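You operate a simulated robot arm through the tools that you are given. There is no shell and no other tool. Be economical: measure what you need, move in short steps, check, and stop when the job is done.

Carry out the task below with a simulated two-armed robot. There is one attempt and no reset: what you move stays moved.

Task
Pick up the round green brush with one hand, pass it to the other hand and put it on the shelf under the heel bench.

Only the result counts: the job must be done as asked and must still hold three seconds after the hand-in. Knocking over, shifting, dropping, spilling or breaking anything else fails it.

Robot
Two 7-joint arms with two-finger parallel grippers on one trunk, on a base that drives. Base frame: it is fixed to the floor where the robot stands at the start and does not move with it; the origin is under the middle of the robot, x ahead of it, y to its left, z up; the surface under the hand at the start is at about z = 0.85. Units: m, rad, N and s.
The left shoulder is at the start at [0.11, 0.169, 1.55], the right one opposite. With the tool pointing down near the work surface each hand reaches from about 0.34 to 0.7 m from the robot's upright axis, wherever it stands, measured 20 degrees to its own side. Places, roughly: round green brush (3x3x13 cm) [0.8, 0, 0.9]; shelf under the heel bench [-0.8, -2.1, 0.3]. Payload 1.57 kg a hand.
The tool frame of a hand sits at the grasp point between the pads (the TCP): z along the fingers, y along the line on which they close. The tips reach 0.03 m beyond it. The gripper opens to 0.08 m. The fingers are 0.017 m wide and 0.012 m thick; the gripper's body (0.04 by 0.082 m) begins 0.08 m behind the TCP.
Orientation is that of the tool frame in the base frame, as [roll, pitch, yaw] about the fixed x, y, z axes, in that order (R = Rz(yaw) Ry(pitch) Rx(roll)). With the fingers straight down and closing along the base's y, the tool's x points along the base's -x, its y along +y and its z along -z.

Tools
- The arms move only by the tool nudge_tool. It takes "left_increments", "right_increments" or both (then of equal length, played together; a hand with none holds still); each is a list of rows, each a list of 7 numbers: the shift along the tool's x, y, z in m, then the turn, a rotation vector about the tool's x, y, z in rad, then the gripper command, from -1 (shut) to 1 (fully open), values between in proportion. In form: [[x, y, z, rx, ry, rz, jaw], ...]. A call has 1 to 20 rows; each row shifts and turns the commanded pose from where the row before left it, along the tool's axes as they then stand. Each row takes 0.2 s and may step no farther than 0.05 m and 0.15 rad from the row before; otherwise, or with a gripper value out of range, the whole call is refused. A pose out of reach is approached as far as the arm can. The call stops where the force on the tool passes 40 N (or 10 N more than at its start, if that is more) or the arm is blocked; 0.2 s more then pass. The fingers move at their own pace (about 0.072 m/s each) and stop on an object; they squeeze with about 25 N. The grip force told is the motor's: it shows also when the fingers shut on nothing. Time passes only in rows, and 0.2 s behind the last, so rows that do not move let the fingers close. It gives the time, the measured TCP pose, the force on the tool (base axes), the opening and the grip force at its end, in the units of the frame above (readings bear some noise), with the torque about the TCP (base axes, N m) and any sound that the robot's microphone picked up.
- Cameras (640 x 400 px; columns grow to the right, rows downward): "scene" is now at [0.155, -0.0081, 1.7338]; the picture's right is [-0.12, -0.99, 0.00], its down [-0.75, 0.09, -0.65] and it looks along [0.65, -0.08, -0.76] (base axes); focal length 269 px, centre (320, 200). "left" rides on the left gripper at [0.072, 0.007, -0.122] in its tool frame; the picture's right is [-0.09, 1.00, 0.00], its down [-0.84, -0.08, -0.54] and it looks along [-0.54, -0.05, 0.84] (tool axes); focal length 238 px, centre (320, 200). "right" rides on the right gripper at [0.072, -0.007, -0.122] in its tool frame; the picture's right is [0.09, 1.00, 0.00], its down [-0.84, 0.08, -0.54] and it looks along [-0.54, 0.05, 0.84] (tool axes); focal length 238 px, centre (320, 200). There is no depth. A picture from a camera that has moved, and an enlarged one, comes with that camera's place and axes in the base frame and with its lens.
- snapshot(camera): a new picture of that camera. No time passes.
- move_column(by): slides the trunk up (or, below 0, down) by that many m; the arms and the scene camera ride with it, the base frame stays. It gives what a move gives, with no picture.
- base_move(legs): drives the robot by 1 to 6 legs, each [ahead, left, turn to the left] in m, m and rad, along the robot's own axes; the way and the turn of a leg run together, so that a leg with both is an arc; at most 1.5 m and 3.142 rad a leg. The arms and the cameras ride along, it lands a little off, and it stops where it bumps. It gives what a move gives.
- aim_head(pan, tilt): turns the head with the scene camera to pan (to the left, within 1.501 rad either way) and tilt (down, from -0.506 to 1.204), counted from straight ahead of the robot. It gives what a move gives.
- enlarge(camera, box): a new picture of the part [left, top, right, bottom] of that camera's present view, enlarged. No time passes.
- close_job(): hands the job in; it is judged then, once.

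Work in short steps. Places have to be worked out from the pictures, the camera data and where the tool is seen: move nearer, look again, correct. Check each grasp and each placing, and mend what went wrong. You have 120 turns and 100 pictures in all, those below and enlarged ones among them. Open the grippers and draw the arms clear of the work before you hand the job in, unless the task says otherwise; then end with one line.

The tools are called after "Emit:" by a JSON object that holds its "op" and its "data". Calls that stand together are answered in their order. nudge_tool: Moves the arms, as the interface text tells. Its arguments: {"type":"object","properties":{"left_increments":{"type":"array","items":{"type":"array","items":{"type":"number"}}},"right_increments":{"type":"array","items":{"type":"array","items":{"type":"number"}}}},"required":[]} The other tools are called the same way: move_column (by) slides the trunk up or down; base_move (legs) drives the base; aim_head (pan, tilt) turns the head that bears the scene camera; snapshot (camera) takes a picture; enlarge (camera, box) takes an enlarged picture of a part of a camera's view; close_job () hands the job in.

At the start:

```text
clock: 0.0
left_tool_pos: [0.603, 0.2122, 1.0556]
left_orientation: [3.141, 0.001, 3.141]
left_ft_force: [0.0, -0.9, -0.1]
left_torque: [0.02, 0.01, -0.03]
left_width: 0.08
left_gripper_force: 0.1
right_tool_pos: [0.6605, -0.2226, 1.1843]
right_orientation: [-3.14, -0.001, -3.141]
right_ft_force: [0.5, -0.7, 0.0]
right_torque: [0.0, -0.04, -0.02]
right_width: 0.0798
right_gripper_force: 0.1
trunk travel left (down, up): [-0.864, 0.026]
robot x, y, heading: [0.0004, -0.0042, -0.002]
head pan, tilt: [-0.124, 0.859]
```

scene: 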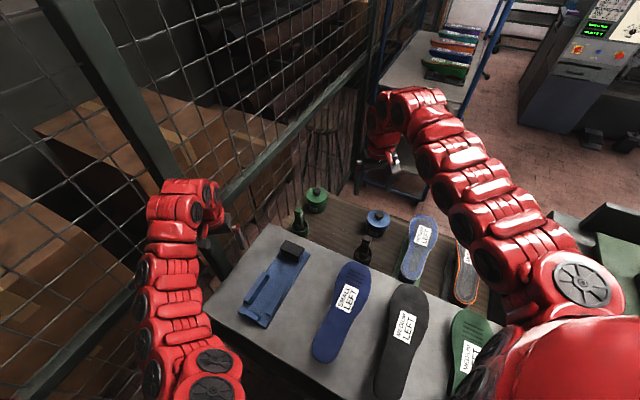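
right: 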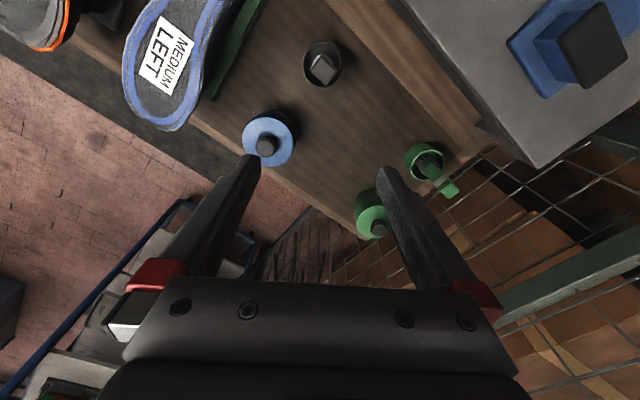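
left: 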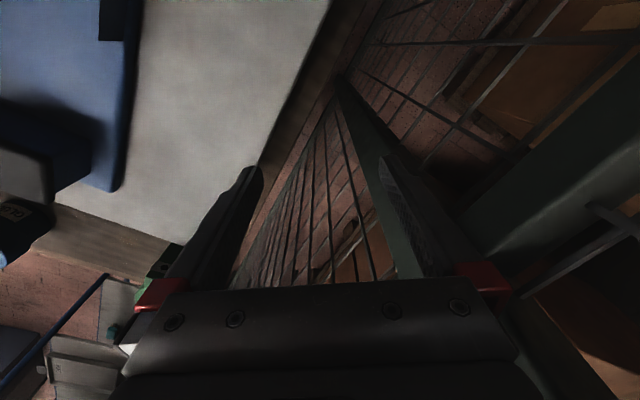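

I start by looking closely at the bench objects to tell the green brush from the other things.

Emit:
{"op": "enlarge", "data": {"camera": "scene", "box": [220, 160, 480, 322]}}

Emit:
{"op": "enlarge", "data": {"camera": "right", "box": [220, 20, 500, 260]}}

```text
2.46 times, centred on (350, 241) of scene
camera zoom: at [0.155, -0.0081, 1.7338], right [-0.12, -0.99, 0.0], down [-0.75, 0.09, -0.65], along [0.65, -0.08, -0.76], focal length 662 px, centre (246, 99)
```

zoom: 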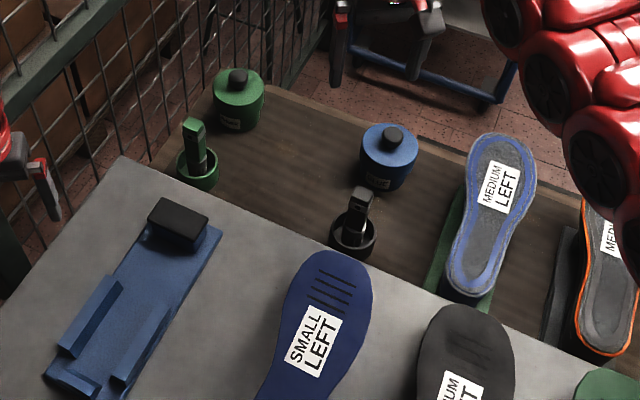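

```text
1.67 times, centred on (360, 140) of right
camera zoom: at [0.5892, -0.23, 1.3097], right [-0.09, 1.0, 0.0], down [0.84, 0.08, 0.54], along [0.54, 0.05, -0.84], focal length 397 px, centre (253, 300)
```

zoom: 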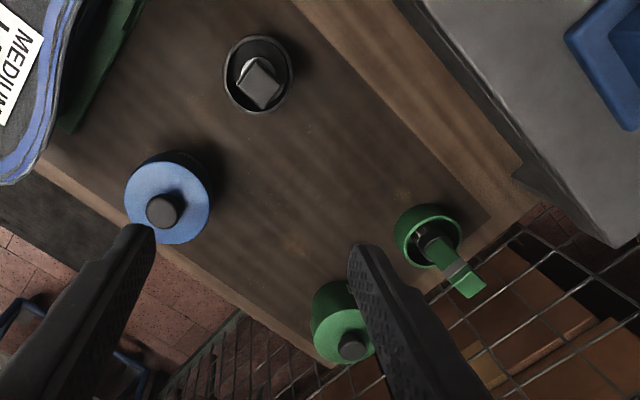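

The round green brush stands upright in its green cup at about (0.763, -0.005), top at z≈0.985. Now I look toward the heel bench before choosing the grasp.

Emit:
{"op": "aim_head", "data": {"pan": -1.5, "tilt": 0.5}}

Emit:
{"op": "snapshot", "data": {"camera": "scene"}}

```text
clock: 1.5
left_tool_pos: [0.6023, 0.2131, 1.0548]
left_orientation: [3.141, 0.0, 3.141]
left_ft_force: [0.4, 0.6, 0.2]
left_torque: [-0.01, 0.0, -0.03]
left_width: 0.0801
left_gripper_force: 0.1
right_tool_pos: [0.6613, -0.2231, 1.1856]
right_orientation: [-3.14, 0.0, 3.14]
right_ft_force: [-0.1, 0.7, -0.1]
right_torque: [-0.06, 0.03, 0.02]
right_width: 0.0801
right_gripper_force: 0.1
trunk travel left (down, up): [-0.864, 0.026]
robot x, y, heading: [-0.0032, -0.0014, -0.002]
head pan, tilt: [-1.499, 0.499]
```

```text
94 pictures are left
camera scene: at [0.0844, -0.0892, 1.7644], right [-1.0, -0.07, 0.0], down [-0.03, 0.48, -0.88], along [0.06, -0.88, -0.48], focal length 269 px, centre (320, 200)
```

scene: 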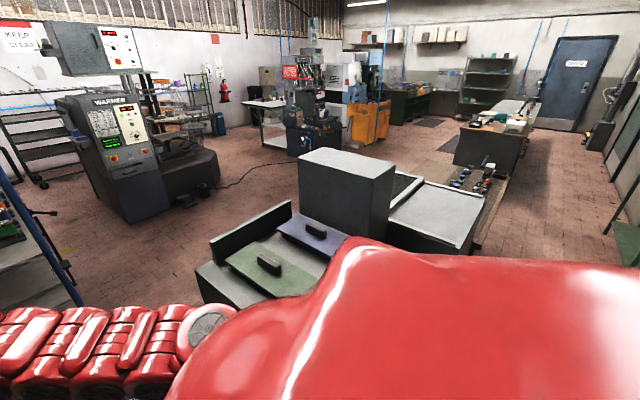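

The projected place of the heel bench falls near pixel (450,200). I enlarge it.

Emit:
{"op": "enlarge", "data": {"camera": "scene", "box": [370, 80, 570, 270]}}

```text
2.11 times, centred on (470, 175) of scene
camera zoom: at [0.0844, -0.0892, 1.7644], right [-1.0, -0.07, 0.0], down [-0.03, 0.48, -0.88], along [0.06, -0.88, -0.48], focal length 566 px, centre (4, 253)
```

zoom: 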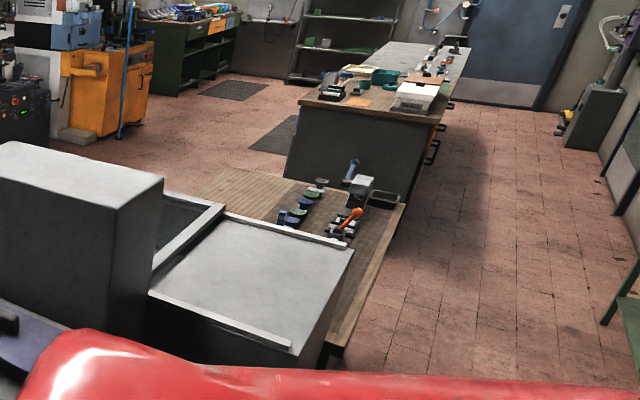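

The heel bench is a rotated wooden bench whose free long side faces (-0.8, 0.6). First the pick: I move the right hand above the brush at a safe height and look.

Emit:
{"op": "nudge_tool", "data": {"right_increments": [[-0.02, 0.04, 0, 0, 0, 0, 1], [-0.02, 0.04, 0, 0, 0, 0, 1], [-0.02, 0.04, 0, 0, 0, 0, 1], [-0.02, 0.04, 0, 0, 0, 0, 1], [-0.02, 0.04, 0, 0, 0, 0, 1], [0, 0.018, 0, 0, 0, 0, 1], [0, 0, 0, 0, 0, 0, 1]]}}

Emit:
{"op": "snapshot", "data": {"camera": "right"}}

Emit:
{"op": "aim_head", "data": {"pan": -0.12, "tilt": 0.86}}

Emit:
{"op": "snapshot", "data": {"camera": "scene"}}

```text
clock: 3.1
left_tool_pos: [0.6032, 0.2119, 1.0553]
left_orientation: [3.141, 0.0, 3.141]
left_ft_force: [-0.1, -0.8, 0.1]
left_torque: [0.02, -0.03, 0.0]
left_width: 0.0799
left_gripper_force: 0.1
right_tool_pos: [0.7116, -0.0308, 1.1855]
right_orientation: [3.141, 0.001, 3.14]
right_ft_force: [0.6, 0.7, -0.4]
right_torque: [0.04, 0.04, 0.01]
right_width: 0.08
right_gripper_force: 0.0
right hand out of reach, approached as far as the arm can: row 4, 5
trunk travel left (down, up): [-0.864, 0.026]
robot x, y, heading: [-0.0003, 0.0, -0.001]
head pan, tilt: [-1.499, 0.499]
```

```text
92 pictures are left
camera right: at [0.641, -0.0391, 1.31], right [-0.09, 1.0, 0.0], down [0.84, 0.08, 0.54], along [0.54, 0.05, -0.84], focal length 238 px, centre (320, 200)
```

right: 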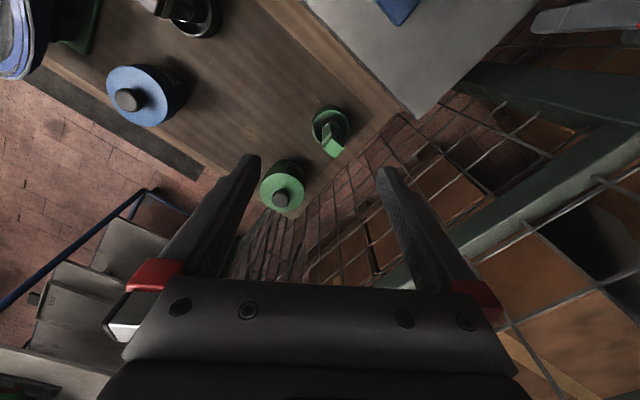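

```text
clock: 4.6
left_tool_pos: [0.6027, 0.2136, 1.0551]
left_orientation: [3.14, 0.0, 3.141]
left_ft_force: [-0.7, -0.8, 0.3]
left_torque: [-0.01, 0.04, 0.01]
left_width: 0.0801
left_gripper_force: 0.1
right_tool_pos: [0.7132, -0.0291, 1.186]
right_orientation: [-3.141, -0.002, 3.141]
right_ft_force: [-0.6, -0.9, 0.0]
right_torque: [0.0, -0.01, -0.01]
right_width: 0.0802
right_gripper_force: 0.1
trunk travel left (down, up): [-0.864, 0.026]
robot x, y, heading: [-0.0014, 0.0003, 0.002]
head pan, tilt: [-0.12, 0.86]
```

```text
91 pictures are left
camera scene: at [0.155, -0.0075, 1.7336], right [-0.12, -0.99, 0.0], down [-0.75, 0.09, -0.65], along [0.65, -0.08, -0.76], focal length 269 px, centre (320, 200)
```

scene: 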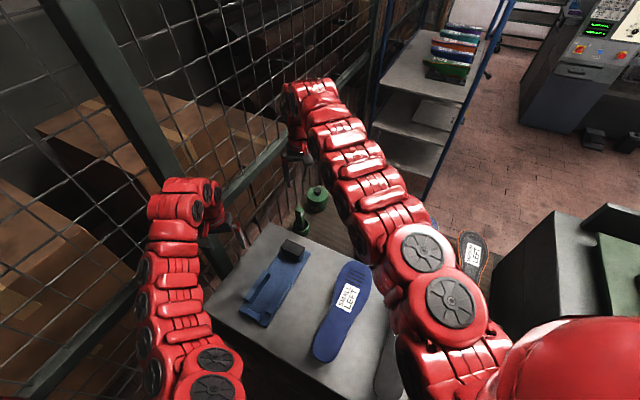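

The right arm's vertical-tool reach ends at x≈0.71, so I'd tilt the fingers forward instead. I check the handle's face orientation.

Emit:
{"op": "enlarge", "data": {"camera": "right", "box": [250, 80, 390, 220]}}

Emit:
{"op": "enlarge", "data": {"camera": "scene", "box": [270, 160, 350, 250]}}

```text
2.86 times, centred on (320, 150) of right
camera zoom: at [0.6407, -0.0378, 1.3101], right [-0.09, 1.0, 0.0], down [0.84, 0.08, 0.54], along [0.54, 0.05, -0.84], focal length 681 px, centre (320, 343)
```

zoom: 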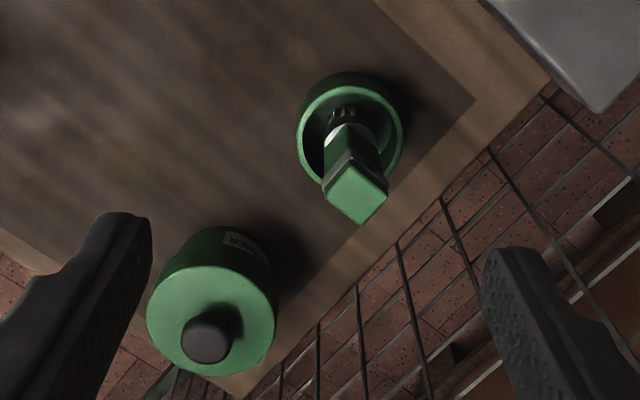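

```text
4.44 times, centred on (310, 205) of scene
camera zoom: at [0.155, -0.0075, 1.7336], right [-0.12, -0.99, 0.0], down [-0.75, 0.09, -0.65], along [0.65, -0.08, -0.76], focal length 1195 px, centre (364, 178)
```

zoom: 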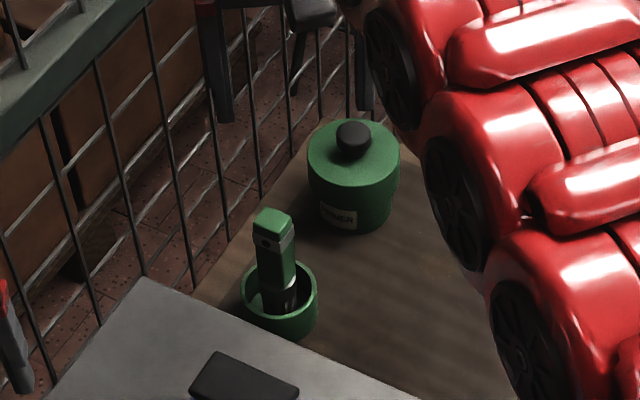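

The handle is a ~2.5 cm square turned about -32°, aligned with its bench, which suits the left hand (approach heading -32°, tilted). I retract the right hand and raise both, so that the trunk can go down for more reach.

Emit:
{"op": "nudge_tool", "data": {"left_increments": [[0, 0, -0.042, 0, 0, 0, 1], [0, 0, -0.042, 0, 0, 0, 1], [0, 0, -0.042, 0, 0, 0, 1], [0, 0, -0.042, 0, 0, 0, 1], [0, 0, -0.042, 0, 0, 0, 1], [0, 0, -0.042, 0, 0, 0, 1], [0, 0, 0, 0, 0, 0, 1]], "right_increments": [[0.01, -0.04, -0.02, 0, 0, 0, 1], [0.02, -0.04, -0.02, 0, 0, 0, 1], [0.03, -0.035, -0.02, 0, 0, 0, 1], [0.03, -0.035, -0.02, 0, 0, 0, 1], [0.03, -0.03, -0.02, 0, 0, 0, 1], [0.03, -0.03, -0.02, 0, 0, 0, 1], [0, 0, 0, 0, 0, 0, 1]]}}

```text
refused: row 3 steps farther than a row can; nothing moved
```

The steps were too long; I repeat with smaller ones.

Emit:
{"op": "nudge_tool", "data": {"left_increments": [[0, 0, -0.036, 0, 0, 0, 1], [0, 0, -0.036, 0, 0, 0, 1], [0, 0, -0.036, 0, 0, 0, 1], [0, 0, -0.036, 0, 0, 0, 1], [0, 0, -0.036, 0, 0, 0, 1], [0, 0, -0.036, 0, 0, 0, 1], [0, 0, -0.036, 0, 0, 0, 1], [0, 0, 0, 0, 0, 0, 1]], "right_increments": [[0.01, -0.03, -0.015, 0, 0, 0, 1], [0.02, -0.03, -0.017, 0, 0, 0, 1], [0.025, -0.03, -0.018, 0, 0, 0, 1], [0.025, -0.03, -0.018, 0, 0, 0, 1], [0.025, -0.03, -0.018, 0, 0, 0, 1], [0.025, -0.03, -0.018, 0, 0, 0, 1], [0.025, -0.03, -0.018, 0, 0, 0, 1], [0, 0, 0, 0, 0, 0, 1]]}}

Emit:
{"op": "move_column", "data": {"by": -0.25}}

```text
clock: 6.4
left_tool_pos: [0.6369, 0.2168, 1.1186]
left_orientation: [-3.141, -0.003, -3.141]
left_ft_force: [-3.6, -3.3, 1.4]
left_torque: [0.33, -0.3, 0.12]
left_width: 0.0766
left_gripper_force: 0.1
left hand out of reach, approached as far as the arm can: row 1, 2, 3, 4, 5, 6, 7
right_tool_pos: [0.631, -0.2019, 1.2879]
right_orientation: [3.141, 0.002, 3.141]
right_ft_force: [-0.2, -0.3, 0.9]
right_torque: [-0.04, 0.01, -0.03]
right_width: 0.08
right_gripper_force: 0.0
right hand out of reach, approached as far as the arm can: row 5, 6, 7
trunk travel left (down, up): [-0.864, 0.026]
robot x, y, heading: [-0.0014, -0.0009, -0.003]
head pan, tilt: [-0.12, 0.86]
```

```text
clock: 9.0
left_tool_pos: [0.6379, 0.2157, 0.8855]
left_orientation: [-3.141, 0.018, -3.137]
left_ft_force: [-4.0, -5.6, 4.7]
left_torque: [0.27, -0.11, 0.15]
left_width: 0.0755
left_gripper_force: 0.1
right_tool_pos: [0.6277, -0.2049, 1.0459]
right_orientation: [3.14, 0.006, 3.14]
right_ft_force: [-0.3, 0.6, -0.4]
right_torque: [0.01, 0.0, 0.0]
right_width: 0.08
right_gripper_force: 0.1
trunk travel left (down, up): [-0.614, 0.276]
robot x, y, heading: [0.0017, 0.001, 0.005]
head pan, tilt: [-0.12, 0.86]
```

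The left hand could not rise as told and reads a contact force; I stop and look.

Emit:
{"op": "snapshot", "data": {"camera": "scene"}}

Emit:
{"op": "snapshot", "data": {"camera": "left"}}

```text
88 pictures are left
camera scene: at [0.1515, -0.0098, 1.4913], right [-0.12, -0.99, 0.0], down [-0.75, 0.09, -0.66], along [0.65, -0.08, -0.76], focal length 269 px, centre (320, 200)
```

scene: 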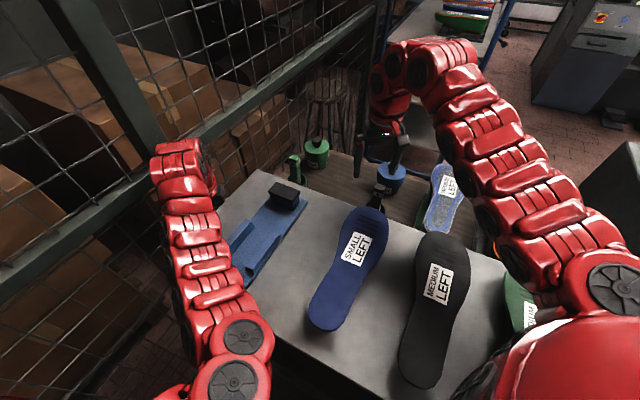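

```text
87 pictures are left
camera left: at [0.5651, 0.2226, 1.0053], right [0.09, 1.0, 0.0], down [0.83, -0.07, 0.56], along [0.55, -0.05, -0.83], focal length 238 px, centre (320, 200)
```

left: 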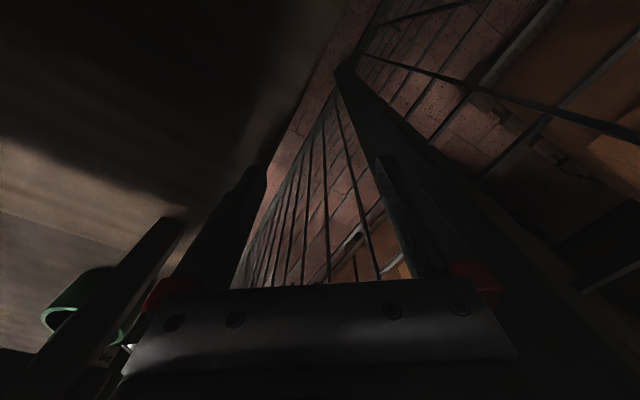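

The grey plate turns out to be raised (z≈1.02), so the left hand has sunk beside it. I undo the column move and re-read.

Emit:
{"op": "move_column", "data": {"by": 0.25}}

Emit:
{"op": "snapshot", "data": {"camera": "left"}}

Emit:
{"op": "snapshot", "data": {"camera": "right"}}

Emit:
{"op": "enlarge", "data": {"camera": "scene", "box": [100, 130, 340, 330]}}

```text
clock: 11.6
left_tool_pos: [0.6365, 0.2147, 1.1189]
left_orientation: [-3.141, -0.002, 3.14]
left_ft_force: [-1.0, -0.2, -0.6]
left_torque: [0.0, -0.08, 0.08]
left_width: 0.0799
left_gripper_force: 0.0
right_tool_pos: [0.6285, -0.2031, 1.286]
right_orientation: [3.142, 0.002, 3.14]
right_ft_force: [-0.7, -0.3, -0.1]
right_torque: [0.03, 0.0, -0.01]
right_width: 0.0798
right_gripper_force: 0.1
trunk travel left (down, up): [-0.864, 0.026]
robot x, y, heading: [0.0018, -0.0016, 0.004]
head pan, tilt: [-0.12, 0.86]
```

```text
86 pictures are left
camera left: at [0.5653, 0.2216, 1.2404], right [0.09, 1.0, 0.0], down [0.84, -0.08, 0.54], along [0.54, -0.05, -0.84], focal length 238 px, centre (320, 200)
```

left: 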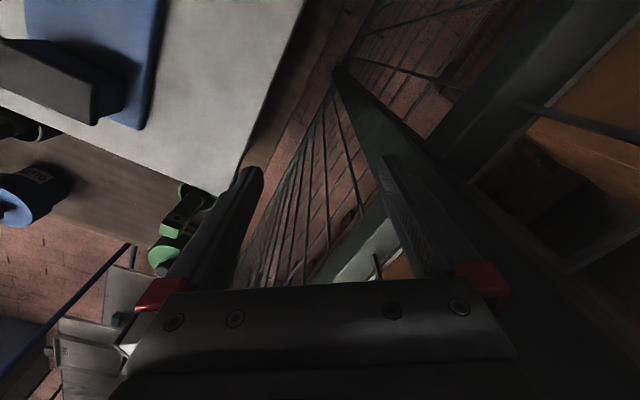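

```text
85 pictures are left
camera right: at [0.5567, -0.2104, 1.4112], right [-0.09, 1.0, 0.0], down [0.84, 0.08, 0.54], along [0.54, 0.05, -0.84], focal length 238 px, centre (320, 200)
```

right: 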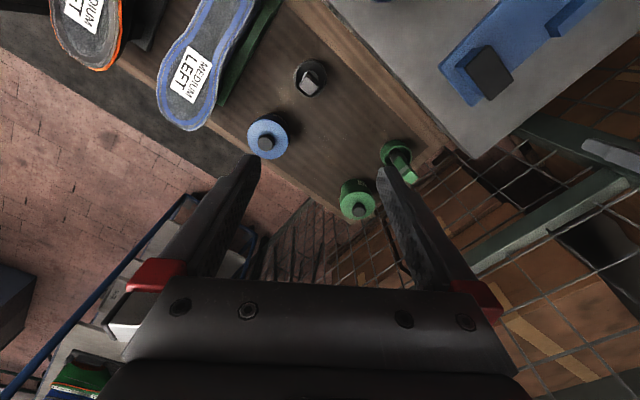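

```text
2.00 times, centred on (220, 230) of scene
camera zoom: at [0.1549, -0.0078, 1.7336], right [-0.12, -0.99, 0.0], down [-0.75, 0.09, -0.65], along [0.65, -0.08, -0.76], focal length 538 px, centre (520, 140)
```

zoom: 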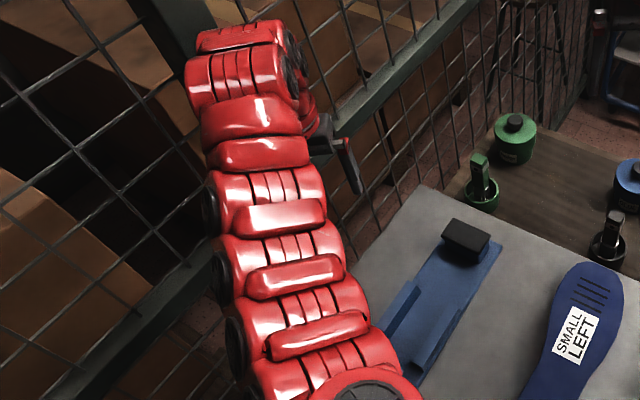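

Contact is gone and nothing seems disturbed. The left arm is cramped by the fence, so I draw the left hand back (−x) and up in small steps.

Emit:
{"op": "nudge_tool", "data": {"left_increments": [[0.03, 0, -0.01, 0, 0, 0, 1], [0.03, 0, -0.01, 0, 0, 0, 1], [0.03, 0, -0.015, 0, 0, 0, 1], [0.03, 0, -0.02, 0, 0, 0, 1], [0, 0, 0, 0, 0, 0, 1]]}}

```text
clock: 12.8
left_tool_pos: [0.6354, 0.2147, 1.1197]
left_orientation: [3.141, -0.001, -3.141]
left_ft_force: [-0.4, -0.5, -0.3]
left_torque: [0.0, 0.02, 0.02]
left_width: 0.08
left_gripper_force: 0.1
left hand out of reach, approached as far as the arm can: row 1, 2, 3, 4
right_tool_pos: [0.6292, -0.2032, 1.2874]
right_orientation: [3.139, 0.002, 3.14]
right_ft_force: [-0.2, 1.0, -0.9]
right_torque: [0.07, -0.05, -0.01]
right_width: 0.0799
right_gripper_force: 0.1
trunk travel left (down, up): [-0.864, 0.026]
robot x, y, heading: [0.0018, 0.0021, -0.003]
head pan, tilt: [-0.12, 0.86]
```

No movement: the commanded pose may be sitting far beyond the reach. I bring it a bit back down to test this.

Emit:
{"op": "nudge_tool", "data": {"left_increments": [[0, 0, 0.02, 0, 0, 0, 1], [0, 0, 0, 0, 0, 0, 1]]}}

```text
clock: 13.4
left_tool_pos: [0.6346, 0.2161, 1.0995]
left_orientation: [-3.141, -0.001, -3.141]
left_ft_force: [0.5, -0.2, -1.0]
left_torque: [-0.01, -0.01, 0.01]
left_width: 0.0801
left_gripper_force: 0.1
right_tool_pos: [0.6294, -0.2034, 1.2871]
right_orientation: [3.14, 0.003, 3.142]
right_ft_force: [0.4, -0.5, 0.3]
right_torque: [0.03, 0.01, -0.03]
right_width: 0.0798
right_gripper_force: 0.1
trunk travel left (down, up): [-0.864, 0.026]
robot x, y, heading: [-0.0005, -0.0008, 0.002]
head pan, tilt: [-0.12, 0.86]
```

The command is clamped to where the arm stands, so it is a joint limit. I try sliding it toward −y/−x at this height.

Emit:
{"op": "nudge_tool", "data": {"left_increments": [[0.01, -0.03, 0, 0, 0, 0, 1], [0.01, -0.03, 0, 0, 0, 0, 1], [0, 0, 0, 0, 0, 0, 1]]}}

Emit:
{"op": "snapshot", "data": {"camera": "scene"}}

```text
clock: 14.2
left_tool_pos: [0.6281, 0.1553, 1.0917]
left_orientation: [3.141, -0.001, 3.141]
left_ft_force: [0.5, 0.1, -0.8]
left_torque: [-0.04, -0.01, -0.02]
left_width: 0.0803
left_gripper_force: 0.1
left hand out of reach, approached as far as the arm can: row 1, 2
right_tool_pos: [0.629, -0.2023, 1.2871]
right_orientation: [3.14, 0.001, -3.14]
right_ft_force: [0.1, -0.5, -0.1]
right_torque: [-0.01, 0.04, 0.02]
right_width: 0.0802
right_gripper_force: 0.0
trunk travel left (down, up): [-0.864, 0.026]
robot x, y, heading: [-0.0005, -0.0004, 0.002]
head pan, tilt: [-0.12, 0.86]
```

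```text
83 pictures are left
camera scene: at [0.1551, -0.0069, 1.7336], right [-0.12, -0.99, 0.0], down [-0.75, 0.09, -0.65], along [0.65, -0.08, -0.76], focal length 269 px, centre (320, 200)
```

scene: 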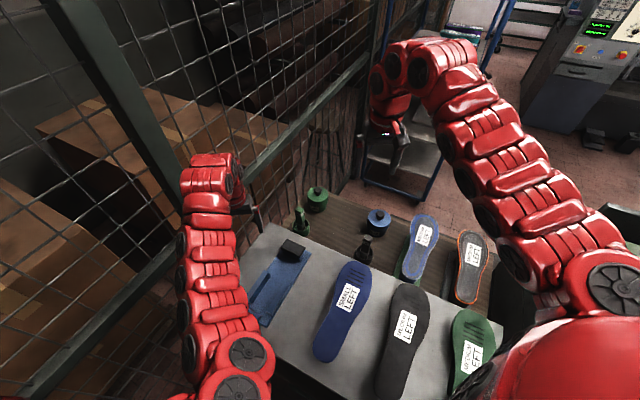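

The hand now moves. I tilt the left fingers forward and yaw toward -32°, which should unbend the wrist, raising slightly.

Emit:
{"op": "nudge_tool", "data": {"left_increments": [[0, 0, -0.01, 0, -0.12, 0, 1], [0, 0, -0.01, 0, -0.12, 0, 1], [0, 0, -0.01, 0, -0.12, 0, 1], [0, 0, -0.01, 0, -0.12, 0, 1], [0, 0, 0, 0, 0, 0, 1]]}}

```text
clock: 15.4
left_tool_pos: [0.6198, 0.1547, 1.1326]
left_orientation: [-3.14, 0.478, -3.141]
left_ft_force: [0.4, 0.7, 0.6]
left_torque: [-0.02, 0.03, 0.01]
left_width: 0.0802
left_gripper_force: 0.1
right_tool_pos: [0.63, -0.203, 1.2874]
right_orientation: [3.141, 0.001, 3.14]
right_ft_force: [-0.4, -0.7, -0.1]
right_torque: [-0.02, -0.02, 0.0]
right_width: 0.0799
right_gripper_force: 0.1
trunk travel left (down, up): [-0.864, 0.026]
robot x, y, heading: [-0.0017, 0.0013, -0.001]
head pan, tilt: [-0.12, 0.86]
```

Works. Now I raise 0.15 m and yaw -0.56 rad about the vertical.

Emit:
{"op": "nudge_tool", "data": {"left_increments": [[-0.0138, 0, -0.0266, 0.0515, 0, 0.0994, 1], [-0.0138, 0, -0.0266, 0.0515, 0, 0.0994, 1], [-0.0138, 0, -0.0266, 0.0515, 0, 0.0994, 1], [-0.0138, 0, -0.0266, 0.0515, 0, 0.0994, 1], [-0.0138, 0, -0.0266, 0.0515, 0, 0.0994, 1], [0, 0, 0, 0, 0, 0, 1]]}}

```text
clock: 16.8
left_tool_pos: [0.6155, 0.1551, 1.2739]
left_orientation: [-3.141, 0.488, 2.58]
left_ft_force: [-0.1, 0.5, -0.3]
left_torque: [-0.04, 0.02, -0.01]
left_width: 0.08
left_gripper_force: 0.1
left hand out of reach, approached as far as the arm can: row 5
right_tool_pos: [0.6292, -0.2034, 1.2876]
right_orientation: [3.14, 0.002, 3.141]
right_ft_force: [-0.2, 0.2, 0.3]
right_torque: [0.05, 0.0, 0.0]
right_width: 0.0799
right_gripper_force: 0.1
trunk travel left (down, up): [-0.864, 0.026]
robot x, y, heading: [-0.0015, 0.0025, 0.002]
head pan, tilt: [-0.12, 0.86]
```

Good, tilt and yaw are set. I extend the left hand toward the brush horizontally at this height before lowering the trunk.

Emit:
{"op": "nudge_tool", "data": {"left_increments": [[-0.029, -0.015, 0.0155, 0, 0, 0, 1], [-0.029, -0.015, 0.0155, 0, 0, 0, 1], [-0.029, -0.015, 0.0155, 0, 0, 0, 1], [-0.029, -0.015, 0.0155, 0, 0, 0, 1], [0, 0, 0, 0, 0, 0, 1]]}}

Emit:
{"op": "snapshot", "data": {"camera": "scene"}}

Emit:
{"op": "snapshot", "data": {"camera": "left"}}

```text
clock: 18.0
left_tool_pos: [0.6926, 0.0336, 1.268]
left_orientation: [3.14, 0.478, 2.582]
left_ft_force: [-0.3, -0.1, 0.6]
left_torque: [0.0, -0.01, 0.02]
left_width: 0.0802
left_gripper_force: 0.1
left hand out of reach, approached as far as the arm can: row 1
right_tool_pos: [0.629, -0.2016, 1.2876]
right_orientation: [-3.141, 0.0, -3.14]
right_ft_force: [-0.4, -0.2, -0.1]
right_torque: [0.0, 0.02, 0.0]
right_width: 0.0801
right_gripper_force: 0.1
trunk travel left (down, up): [-0.864, 0.026]
robot x, y, heading: [-0.002, -0.0037, 0.004]
head pan, tilt: [-0.12, 0.86]
```

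```text
82 pictures are left
camera scene: at [0.1547, -0.0067, 1.7336], right [-0.12, -0.99, 0.0], down [-0.75, 0.09, -0.65], along [0.65, -0.08, -0.76], focal length 269 px, centre (320, 200)
```

scene: 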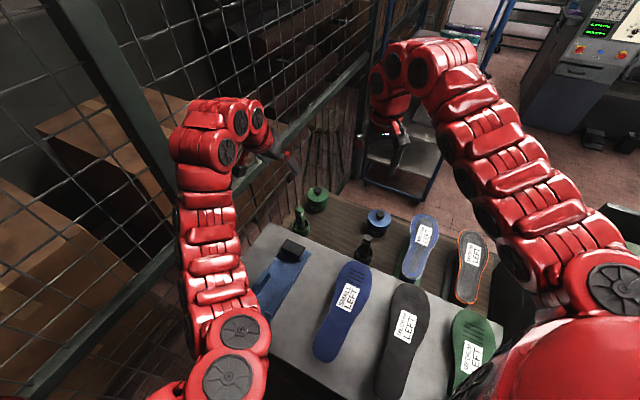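

```text
81 pictures are left
camera left: at [0.596, 0.1029, 1.343], right [0.6, 0.8, 0.04], down [0.38, -0.33, 0.87], along [0.71, -0.5, -0.5], focal length 238 px, centre (320, 200)
```

left: 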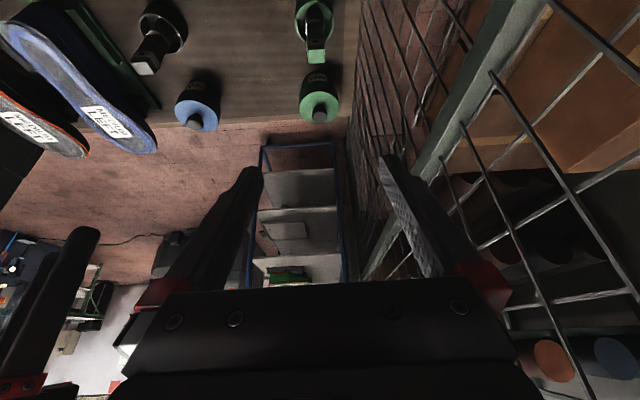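

The view is well aligned with the brush's bench. I shift the right hand aside a bit, then lower the trunk by 0.2 m.

Emit:
{"op": "nudge_tool", "data": {"right_increments": [[0.0, -0.03, 0, 0, 0, 0, 1], [0.0, -0.03, 0, 0, 0, 0, 1], [0.0, -0.03, 0, 0, 0, 0, 1], [0, 0, 0, 0, 0, 0, 1]]}}

Emit:
{"op": "move_column", "data": {"by": -0.18}}

Emit:
{"op": "snapshot", "data": {"camera": "left"}}

```text
clock: 19.0
left_tool_pos: [0.6935, 0.0329, 1.2697]
left_orientation: [3.141, 0.477, 2.582]
left_ft_force: [-0.4, 0.6, -0.1]
left_torque: [0.0, -0.02, 0.0]
left_width: 0.08
left_gripper_force: 0.1
right_tool_pos: [0.6293, -0.2931, 1.2856]
right_orientation: [3.14, 0.002, 3.141]
right_ft_force: [0.0, 1.2, 0.7]
right_torque: [-0.02, -0.05, 0.02]
right_width: 0.0799
right_gripper_force: 0.0
trunk travel left (down, up): [-0.864, 0.026]
robot x, y, heading: [-0.0006, -0.0014, -0.004]
head pan, tilt: [-0.12, 0.86]
```

```text
clock: 21.0
left_tool_pos: [0.6926, 0.0325, 1.0885]
left_orientation: [-3.14, 0.478, 2.581]
left_ft_force: [-0.5, 0.6, -0.1]
left_torque: [0.0, 0.05, 0.02]
left_width: 0.08
left_gripper_force: 0.1
right_tool_pos: [0.6292, -0.293, 1.1074]
right_orientation: [3.14, 0.002, -3.141]
right_ft_force: [-0.3, -0.2, 0.2]
right_torque: [0.01, -0.02, -0.01]
right_width: 0.0803
right_gripper_force: 0.1
trunk travel left (down, up): [-0.684, 0.206]
robot x, y, heading: [0.0012, -0.0, 0.001]
head pan, tilt: [-0.12, 0.86]
```

```text
80 pictures are left
camera left: at [0.5958, 0.1023, 1.1632], right [0.6, 0.8, 0.04], down [0.38, -0.33, 0.87], along [0.71, -0.5, -0.5], focal length 238 px, centre (320, 200)
```

left: 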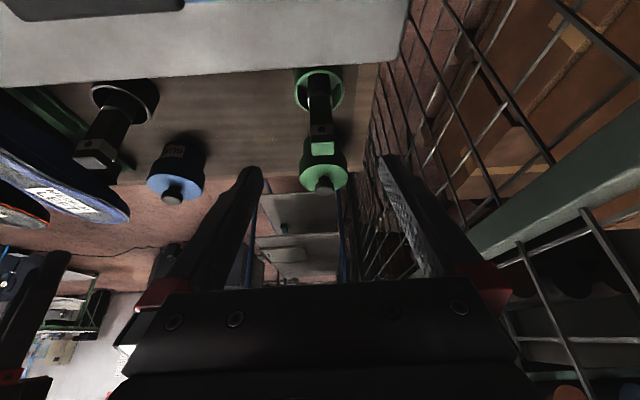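

Brush top computes to (0.761, -0.008, 0.985), laterally centred for the left hand. I move over it (TCP z≈1.06) and reduce the tilt to about 0.2.

Emit:
{"op": "nudge_tool", "data": {"left_increments": [[-0.0187, 0.001, 0.0207, 0, 0, 0, 1], [-0.0187, 0, 0.0207, 0, 0, 0, 1], [-0.0187, 0, 0.0207, 0, 0, 0, 1], [0, 0, 0, 0, 0.14, 0, 1], [0, 0, 0, 0, 0.14, 0, 1], [0, 0, 0, 0, 0, 0, 1]]}}

Emit:
{"op": "snapshot", "data": {"camera": "left"}}

Emit:
{"op": "snapshot", "data": {"camera": "scene"}}

```text
clock: 22.4
left_tool_pos: [0.7596, -0.0078, 1.0587]
left_orientation: [3.14, 0.268, 2.581]
left_ft_force: [0.6, -0.2, -0.6]
left_torque: [-0.02, 0.04, 0.0]
left_width: 0.0799
left_gripper_force: 0.1
left hand out of reach, approached as far as the arm can: row 5
right_tool_pos: [0.6285, -0.2925, 1.1062]
right_orientation: [3.139, 0.002, 3.141]
right_ft_force: [-0.4, 0.1, 0.0]
right_torque: [0.02, -0.03, -0.01]
right_width: 0.0802
right_gripper_force: 0.1
trunk travel left (down, up): [-0.684, 0.206]
robot x, y, heading: [0.0019, 0.001, 0.002]
head pan, tilt: [-0.12, 0.86]
```

```text
79 pictures are left
camera left: at [0.6782, 0.052, 1.1571], right [0.6, 0.8, 0.03], down [0.52, -0.42, 0.74], along [0.6, -0.44, -0.67], focal length 238 px, centre (320, 200)
```

left: 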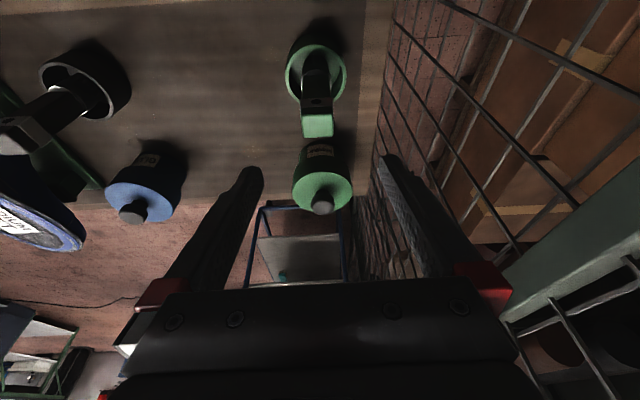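

```text
78 pictures are left
camera scene: at [0.1551, -0.0075, 1.5536], right [-0.12, -0.99, 0.0], down [-0.75, 0.09, -0.65], along [0.65, -0.08, -0.76], focal length 269 px, centre (320, 200)
```

scene: 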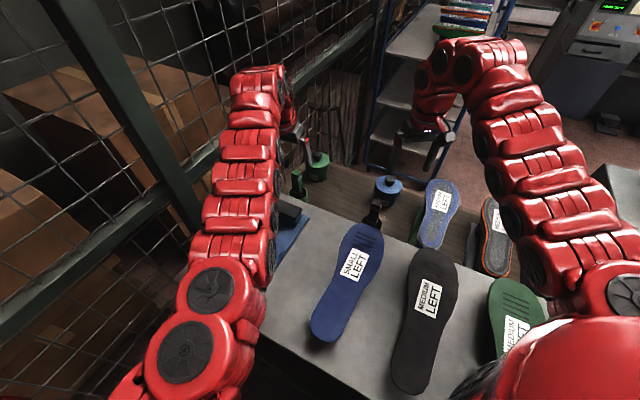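

Well centred over the handle. I descend vertically about 0.09 m with the jaws open.

Emit:
{"op": "nudge_tool", "data": {"left_increments": [[0.006, 0, 0.0229, 0, 0, 0, 1], [0.006, 0, 0.0229, 0, 0, 0, 1], [0.006, 0, 0.0229, 0, 0, 0, 1], [0.006, 0, 0.0229, 0, 0, 0, 1], [0, 0, 0, 0, 0, 0, 1]]}}

Emit:
{"op": "snapshot", "data": {"camera": "left"}}

```text
clock: 23.6
left_tool_pos: [0.7611, -0.0083, 0.9639]
left_orientation: [3.14, 0.268, 2.581]
left_ft_force: [-0.5, 0.0, 0.2]
left_torque: [0.0, 0.02, 0.04]
left_width: 0.0798
left_gripper_force: 0.0
right_tool_pos: [0.6291, -0.2941, 1.1064]
right_orientation: [3.14, 0.001, 3.14]
right_ft_force: [-0.2, -0.2, 0.4]
right_torque: [-0.02, 0.01, -0.02]
right_width: 0.0804
right_gripper_force: 0.1
trunk travel left (down, up): [-0.684, 0.206]
robot x, y, heading: [0.0002, 0.0006, 0.0]
head pan, tilt: [-0.12, 0.86]
```

```text
77 pictures are left
camera left: at [0.679, 0.0508, 1.0622], right [0.6, 0.8, 0.03], down [0.52, -0.42, 0.74], along [0.6, -0.44, -0.67], focal length 238 px, centre (320, 200)
```

left: 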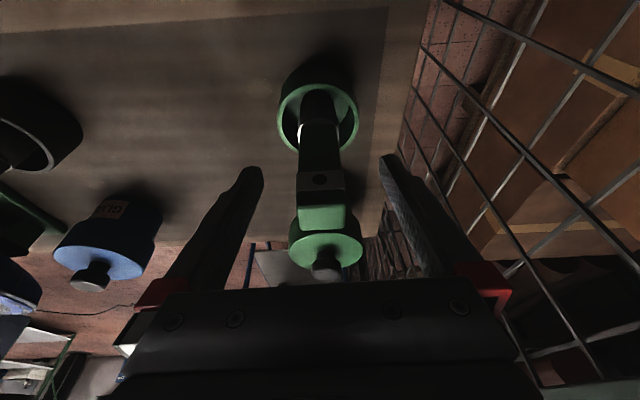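

The handle sits between the pads. I close the left gripper.

Emit:
{"op": "nudge_tool", "data": {"left_increments": [[0, 0, 0, 0, 0, 0, -1], [0, 0, 0, 0, 0, 0, -1], [0, 0, 0, 0, 0, 0, -1], [0, 0, 0, 0, 0, 0, -1], [0, 0, 0, 0, 0, 0, -1]]}}

Emit:
{"op": "snapshot", "data": {"camera": "left"}}

```text
clock: 24.8
left_tool_pos: [0.7607, -0.0096, 0.9639]
left_orientation: [3.139, 0.266, 2.581]
left_ft_force: [-1.2, -0.6, -0.3]
left_torque: [-0.02, 0.03, -0.01]
left_width: 0.0273
left_gripper_force: 25.0
right_tool_pos: [0.6294, -0.2925, 1.1057]
right_orientation: [3.139, 0.002, -3.141]
right_ft_force: [-0.3, -0.3, -0.1]
right_torque: [-0.02, 0.04, 0.01]
right_width: 0.0797
right_gripper_force: 0.1
trunk travel left (down, up): [-0.684, 0.206]
robot x, y, heading: [-0.0015, -0.001, -0.006]
head pan, tilt: [-0.12, 0.86]
```

```text
76 pictures are left
camera left: at [0.6794, 0.051, 1.0621], right [0.6, 0.8, 0.03], down [0.52, -0.42, 0.74], along [0.6, -0.44, -0.67], focal length 238 px, centre (320, 200)
```

left: 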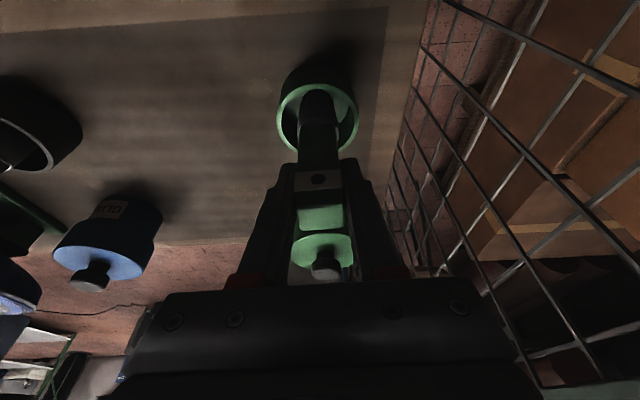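

Gripped at 27 mm. I lift straight up with the trunk by 0.18 m.

Emit:
{"op": "move_column", "data": {"by": 0.18}}

Emit:
{"op": "snapshot", "data": {"camera": "left"}}

Emit:
{"op": "snapshot", "data": {"camera": "scene"}}

```text
clock: 26.8
left_tool_pos: [0.7608, -0.0077, 1.1438]
left_orientation: [3.14, 0.265, 2.582]
left_ft_force: [0.5, -0.6, -0.1]
left_torque: [-0.05, 0.03, 0.02]
left_width: 0.0274
left_gripper_force: 24.8
right_tool_pos: [0.6289, -0.2943, 1.286]
right_orientation: [3.14, 0.002, 3.14]
right_ft_force: [1.4, -0.8, 0.6]
right_torque: [-0.03, 0.03, 0.03]
right_width: 0.0802
right_gripper_force: 0.1
trunk travel left (down, up): [-0.864, 0.026]
robot x, y, heading: [-0.0001, -0.0, 0.004]
head pan, tilt: [-0.12, 0.86]
```

```text
75 pictures are left
camera left: at [0.6795, 0.0509, 1.2419], right [0.6, 0.8, 0.03], down [0.52, -0.42, 0.74], along [0.6, -0.44, -0.67], focal length 238 px, centre (320, 200)
```

left: 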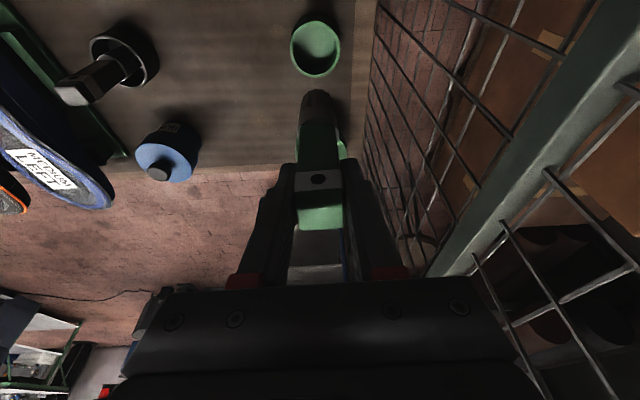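

```text
74 pictures are left
camera scene: at [0.1552, -0.0079, 1.7335], right [-0.12, -0.99, 0.0], down [-0.75, 0.09, -0.65], along [0.65, -0.08, -0.76], focal length 269 px, centre (320, 200)
```

scene: 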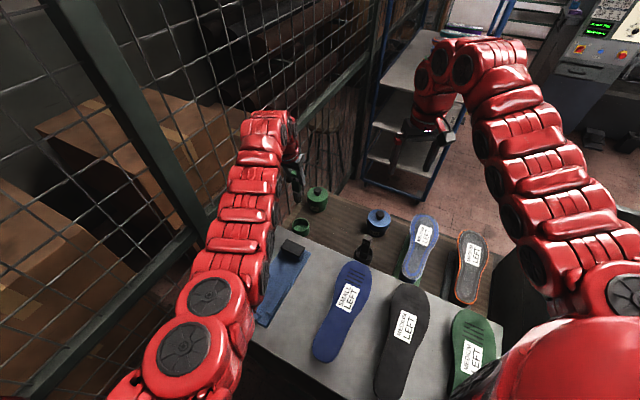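

The brush is out and the cup stays in place. I raise and draw the left hand back.

Emit:
{"op": "nudge_tool", "data": {"left_increments": [[0.0, 0, -0.036, 0, 0, 0, -1], [0.0, 0, -0.036, 0, 0, 0, -1], [0.0197, 0, -0.0417, 0, 0, 0, -1], [0.0197, 0, -0.0417, 0, 0, 0, -1], [0.0197, 0, -0.0417, 0, 0, 0, -1], [0, 0, 0, 0, 0, 0, -1]]}}

Emit:
{"op": "aim_head", "data": {"pan": -1.5, "tilt": 0.9}}

Emit:
{"op": "snapshot", "data": {"camera": "scene"}}

Emit:
{"op": "aim_head", "data": {"pan": 1.5, "tilt": 0.7}}

Emit:
{"op": "snapshot", "data": {"camera": "scene"}}

```text
clock: 28.2
left_tool_pos: [0.6686, 0.0471, 1.3178]
left_orientation: [3.14, 0.266, 2.58]
left_ft_force: [-0.6, -0.3, -0.7]
left_torque: [0.01, 0.01, 0.0]
left_width: 0.0276
left_gripper_force: 25.7
right_tool_pos: [0.6291, -0.296, 1.2859]
right_orientation: [3.138, 0.001, 3.139]
right_ft_force: [0.4, -0.4, -1.0]
right_torque: [0.05, 0.0, 0.03]
right_width: 0.0803
right_gripper_force: 0.1
trunk travel left (down, up): [-0.864, 0.026]
robot x, y, heading: [-0.0039, 0.0009, -0.002]
head pan, tilt: [-0.12, 0.86]
```

```text
clock: 29.7
left_tool_pos: [0.6684, 0.0503, 1.3191]
left_orientation: [-3.141, 0.269, 2.581]
left_ft_force: [-0.2, -0.5, 0.0]
left_torque: [0.02, -0.02, -0.01]
left_width: 0.0273
left_gripper_force: 25.3
right_tool_pos: [0.6291, -0.2921, 1.287]
right_orientation: [3.14, 0.001, -3.14]
right_ft_force: [0.6, -0.2, 0.3]
right_torque: [0.01, 0.03, -0.01]
right_width: 0.0798
right_gripper_force: 0.0
trunk travel left (down, up): [-0.864, 0.026]
robot x, y, heading: [-0.0013, -0.0032, 0.0]
head pan, tilt: [-1.499, 0.901]
```

```text
73 pictures are left
camera scene: at [0.0832, -0.0733, 1.7306], right [-1.0, -0.07, 0.0], down [-0.06, 0.78, -0.62], along [0.04, -0.62, -0.78], focal length 269 px, centre (320, 200)
```

scene: 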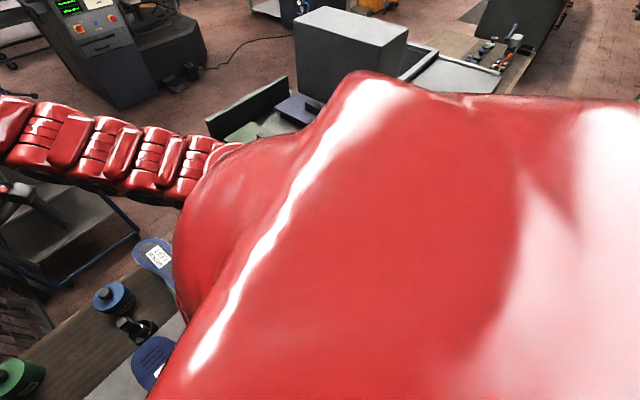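

```text
clock: 32.3
left_tool_pos: [0.6687, 0.0503, 1.3186]
left_orientation: [3.139, 0.27, 2.581]
left_ft_force: [-0.1, -0.1, 0.5]
left_torque: [-0.02, 0.0, 0.0]
left_width: 0.0275
left_gripper_force: 25.4
right_tool_pos: [0.6282, -0.2927, 1.2864]
right_orientation: [3.14, 0.002, 3.142]
right_ft_force: [0.5, -0.4, 0.1]
right_torque: [0.03, 0.01, 0.01]
right_width: 0.0799
right_gripper_force: 0.1
trunk travel left (down, up): [-0.864, 0.026]
robot x, y, heading: [0.0012, 0.0041, -0.0]
head pan, tilt: [1.499, 0.7]
```

```text
72 pictures are left
camera scene: at [0.0841, 0.0862, 1.7467], right [1.0, -0.07, 0.0], down [-0.05, -0.64, -0.76], along [0.05, 0.76, -0.64], focal length 269 px, centre (320, 200)
```

scene: 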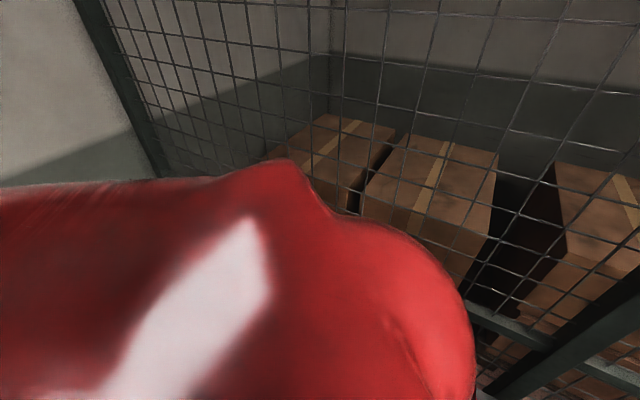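

The brush is safe at z≈1.32. I turn the robot right by 0.6 rad (aligned with benches and fence, both hands high), then look behind-right for the route.

Emit:
{"op": "base_move", "data": {"legs": [[0, 0, -0.6]]}}

Emit:
{"op": "aim_head", "data": {"pan": -1.5, "tilt": 0.5}}

Emit:
{"op": "snapshot", "data": {"camera": "scene"}}

```text
clock: 34.4
left_tool_pos: [0.5836, -0.2872, 1.3219]
left_orientation: [3.135, 0.269, 2.003]
left_ft_force: [-1.1, -1.3, -0.5]
left_torque: [-0.01, -0.07, 0.02]
left_width: 0.0276
left_gripper_force: 25.1
right_tool_pos: [0.3655, -0.5519, 1.288]
right_orientation: [3.137, 0.005, 2.566]
right_ft_force: [-1.1, 0.1, 0.6]
right_torque: [0.0, -0.03, 0.01]
right_width: 0.0801
right_gripper_force: 0.0
trunk travel left (down, up): [-0.864, 0.026]
robot x, y, heading: [0.0033, 0.0365, -0.571]
head pan, tilt: [1.499, 0.7]
```

```text
clock: 37.0
left_tool_pos: [0.5915, -0.2843, 1.3192]
left_orientation: [3.141, 0.267, 2.006]
left_ft_force: [-1.2, 0.0, -0.7]
left_torque: [0.01, 0.01, -0.01]
left_width: 0.0274
left_gripper_force: 25.1
right_tool_pos: [0.3713, -0.5522, 1.2875]
right_orientation: [3.139, 0.003, 2.566]
right_ft_force: [-0.8, 0.5, -0.2]
right_torque: [0.0, 0.02, -0.04]
right_width: 0.0799
right_gripper_force: 0.0
trunk travel left (down, up): [-0.864, 0.026]
robot x, y, heading: [-0.0003, 0.04, -0.573]
head pan, tilt: [-1.499, 0.499]
```

```text
71 pictures are left
camera scene: at [0.0239, -0.0855, 1.7644], right [-0.88, 0.48, 0.0], down [0.23, 0.42, -0.88], along [-0.42, -0.77, -0.48], focal length 269 px, centre (320, 200)
```

scene: 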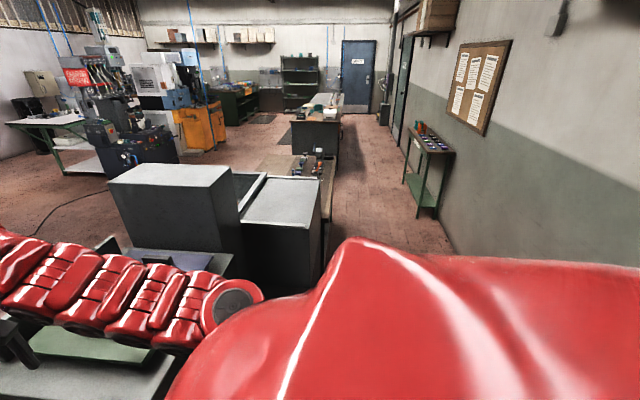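

The route is clear: back off ~0.45 m, then sideways right ~2.2 m puts me in the aisle in front of the heel bench. First back up, then do the handover in free space.

Emit:
{"op": "base_move", "data": {"legs": [[-0.45, 0, -0.04]]}}

Emit:
{"op": "aim_head", "data": {"pan": 0, "tilt": 0.7}}

Emit:
{"op": "snapshot", "data": {"camera": "scene"}}

```text
clock: 39.7
left_tool_pos: [0.206, -0.0576, 1.3175]
left_orientation: [3.14, 0.268, 1.965]
left_ft_force: [-0.5, -0.6, -0.5]
left_torque: [0.0, 0.0, 0.0]
left_width: 0.0276
left_gripper_force: 25.2
right_tool_pos: [-0.0243, -0.3153, 1.2866]
right_orientation: [3.141, 0.002, 2.526]
right_ft_force: [0.2, 0.3, -0.3]
right_torque: [0.0, 0.02, 0.0]
right_width: 0.0797
right_gripper_force: 0.0
trunk travel left (down, up): [-0.864, 0.026]
robot x, y, heading: [-0.37, 0.2911, -0.618]
head pan, tilt: [-1.499, 0.499]
```

```text
clock: 41.3
left_tool_pos: [0.2052, -0.0584, 1.3193]
left_orientation: [3.14, 0.268, 1.965]
left_ft_force: [-0.2, 0.6, -0.4]
left_torque: [0.01, 0.01, 0.02]
left_width: 0.0275
left_gripper_force: 24.7
right_tool_pos: [-0.0257, -0.3157, 1.2867]
right_orientation: [3.138, 0.003, 2.524]
right_ft_force: [-0.8, -0.6, -0.9]
right_torque: [0.0, 0.05, -0.01]
right_width: 0.0802
right_gripper_force: 0.0
trunk travel left (down, up): [-0.864, 0.026]
robot x, y, heading: [-0.3685, 0.2852, -0.618]
head pan, tilt: [0.0, 0.7]
```

```text
70 pictures are left
camera scene: at [-0.2369, 0.1937, 1.7467], right [-0.58, -0.82, 0.0], down [-0.53, 0.37, -0.76], along [0.62, -0.44, -0.64], focal length 269 px, centre (320, 200)
```

scene: 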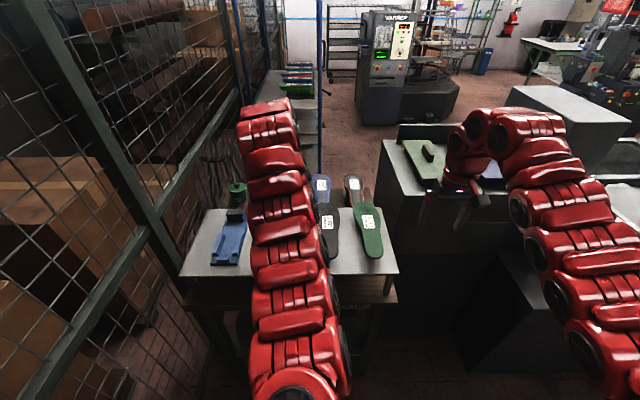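

Now in open space. I look at the held brush to see its lower part for the second grip.

Emit:
{"op": "enlarge", "data": {"camera": "left", "box": [240, 70, 400, 250]}}

Emit:
{"op": "snapshot", "data": {"camera": "right"}}

```text
2.22 times, centred on (320, 160) of left
camera zoom: at [0.1732, 0.0385, 1.417], right [0.95, 0.3, 0.03], down [0.18, -0.64, 0.74], along [0.24, -0.7, -0.67], focal length 530 px, centre (320, 289)
```

zoom: 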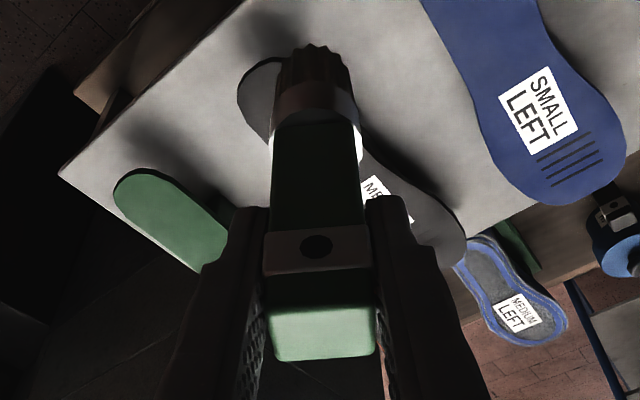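

```text
68 pictures are left
camera right: at [-0.0877, -0.2792, 1.4104], right [0.5, 0.87, 0.0], down [0.73, -0.42, 0.54], along [0.47, -0.27, -0.84], focal length 238 px, centre (320, 200)
```

right: 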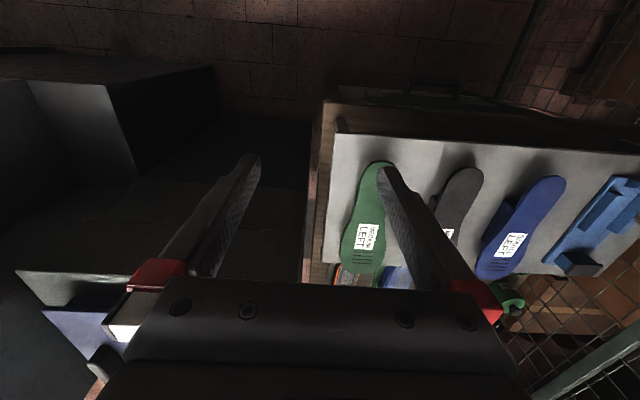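

The handle ends 5.4 cm below the left TCP, then a round ferrule. Plan: right fingers will come from the right-rear, heading left-forward and pitched up ~30°, gripping just below the left tips. I draw the left hand nearer and start yawing the right hand.

Emit:
{"op": "nudge_tool", "data": {"left_increments": [[0.0306, -0.0199, -0.0084, 0, 0, 0, -1], [0.0306, -0.0199, -0.0084, 0, 0, 0, -1], [0.0306, -0.0199, -0.0084, 0, 0, 0, -1], [0, 0, 0, 0, 0, 0, -1], [0, 0, 0, 0, 0, 0, -1], [0, 0, 0, 0, 0, 0, -1], [0, 0, 0, 0, 0, 0, -1]], "right_increments": [[0, -0.01, 0, 0, 0, -0.144, 1], [0, -0.01, 0, 0, 0, -0.144, 1], [0, 0, 0, 0, 0, -0.144, 1], [0, 0, 0, 0, 0, -0.144, 1], [0, 0, 0, 0, 0, -0.144, 1], [0, 0, 0, 0, 0, -0.144, 1], [0, 0, 0, 0, 0, -0.144, 1]]}}

```text
clock: 42.9
left_tool_pos: [0.2056, -0.0569, 1.3185]
left_orientation: [3.141, 0.267, 1.966]
left_ft_force: [-0.4, -0.4, -0.6]
left_torque: [0.0, -0.01, 0.0]
left_width: 0.0274
left_gripper_force: 24.9
left hand out of reach, approached as far as the arm can: row 1, 2, 3
right_tool_pos: [-0.0359, -0.332, 1.2877]
right_orientation: [3.14, 0.003, -2.748]
right_ft_force: [0.5, 0.6, -0.6]
right_torque: [0.02, 0.0, -0.02]
right_width: 0.08
right_gripper_force: 0.1
trunk travel left (down, up): [-0.864, 0.026]
robot x, y, heading: [-0.3688, 0.2852, -0.614]
head pan, tilt: [0.0, 0.7]
```

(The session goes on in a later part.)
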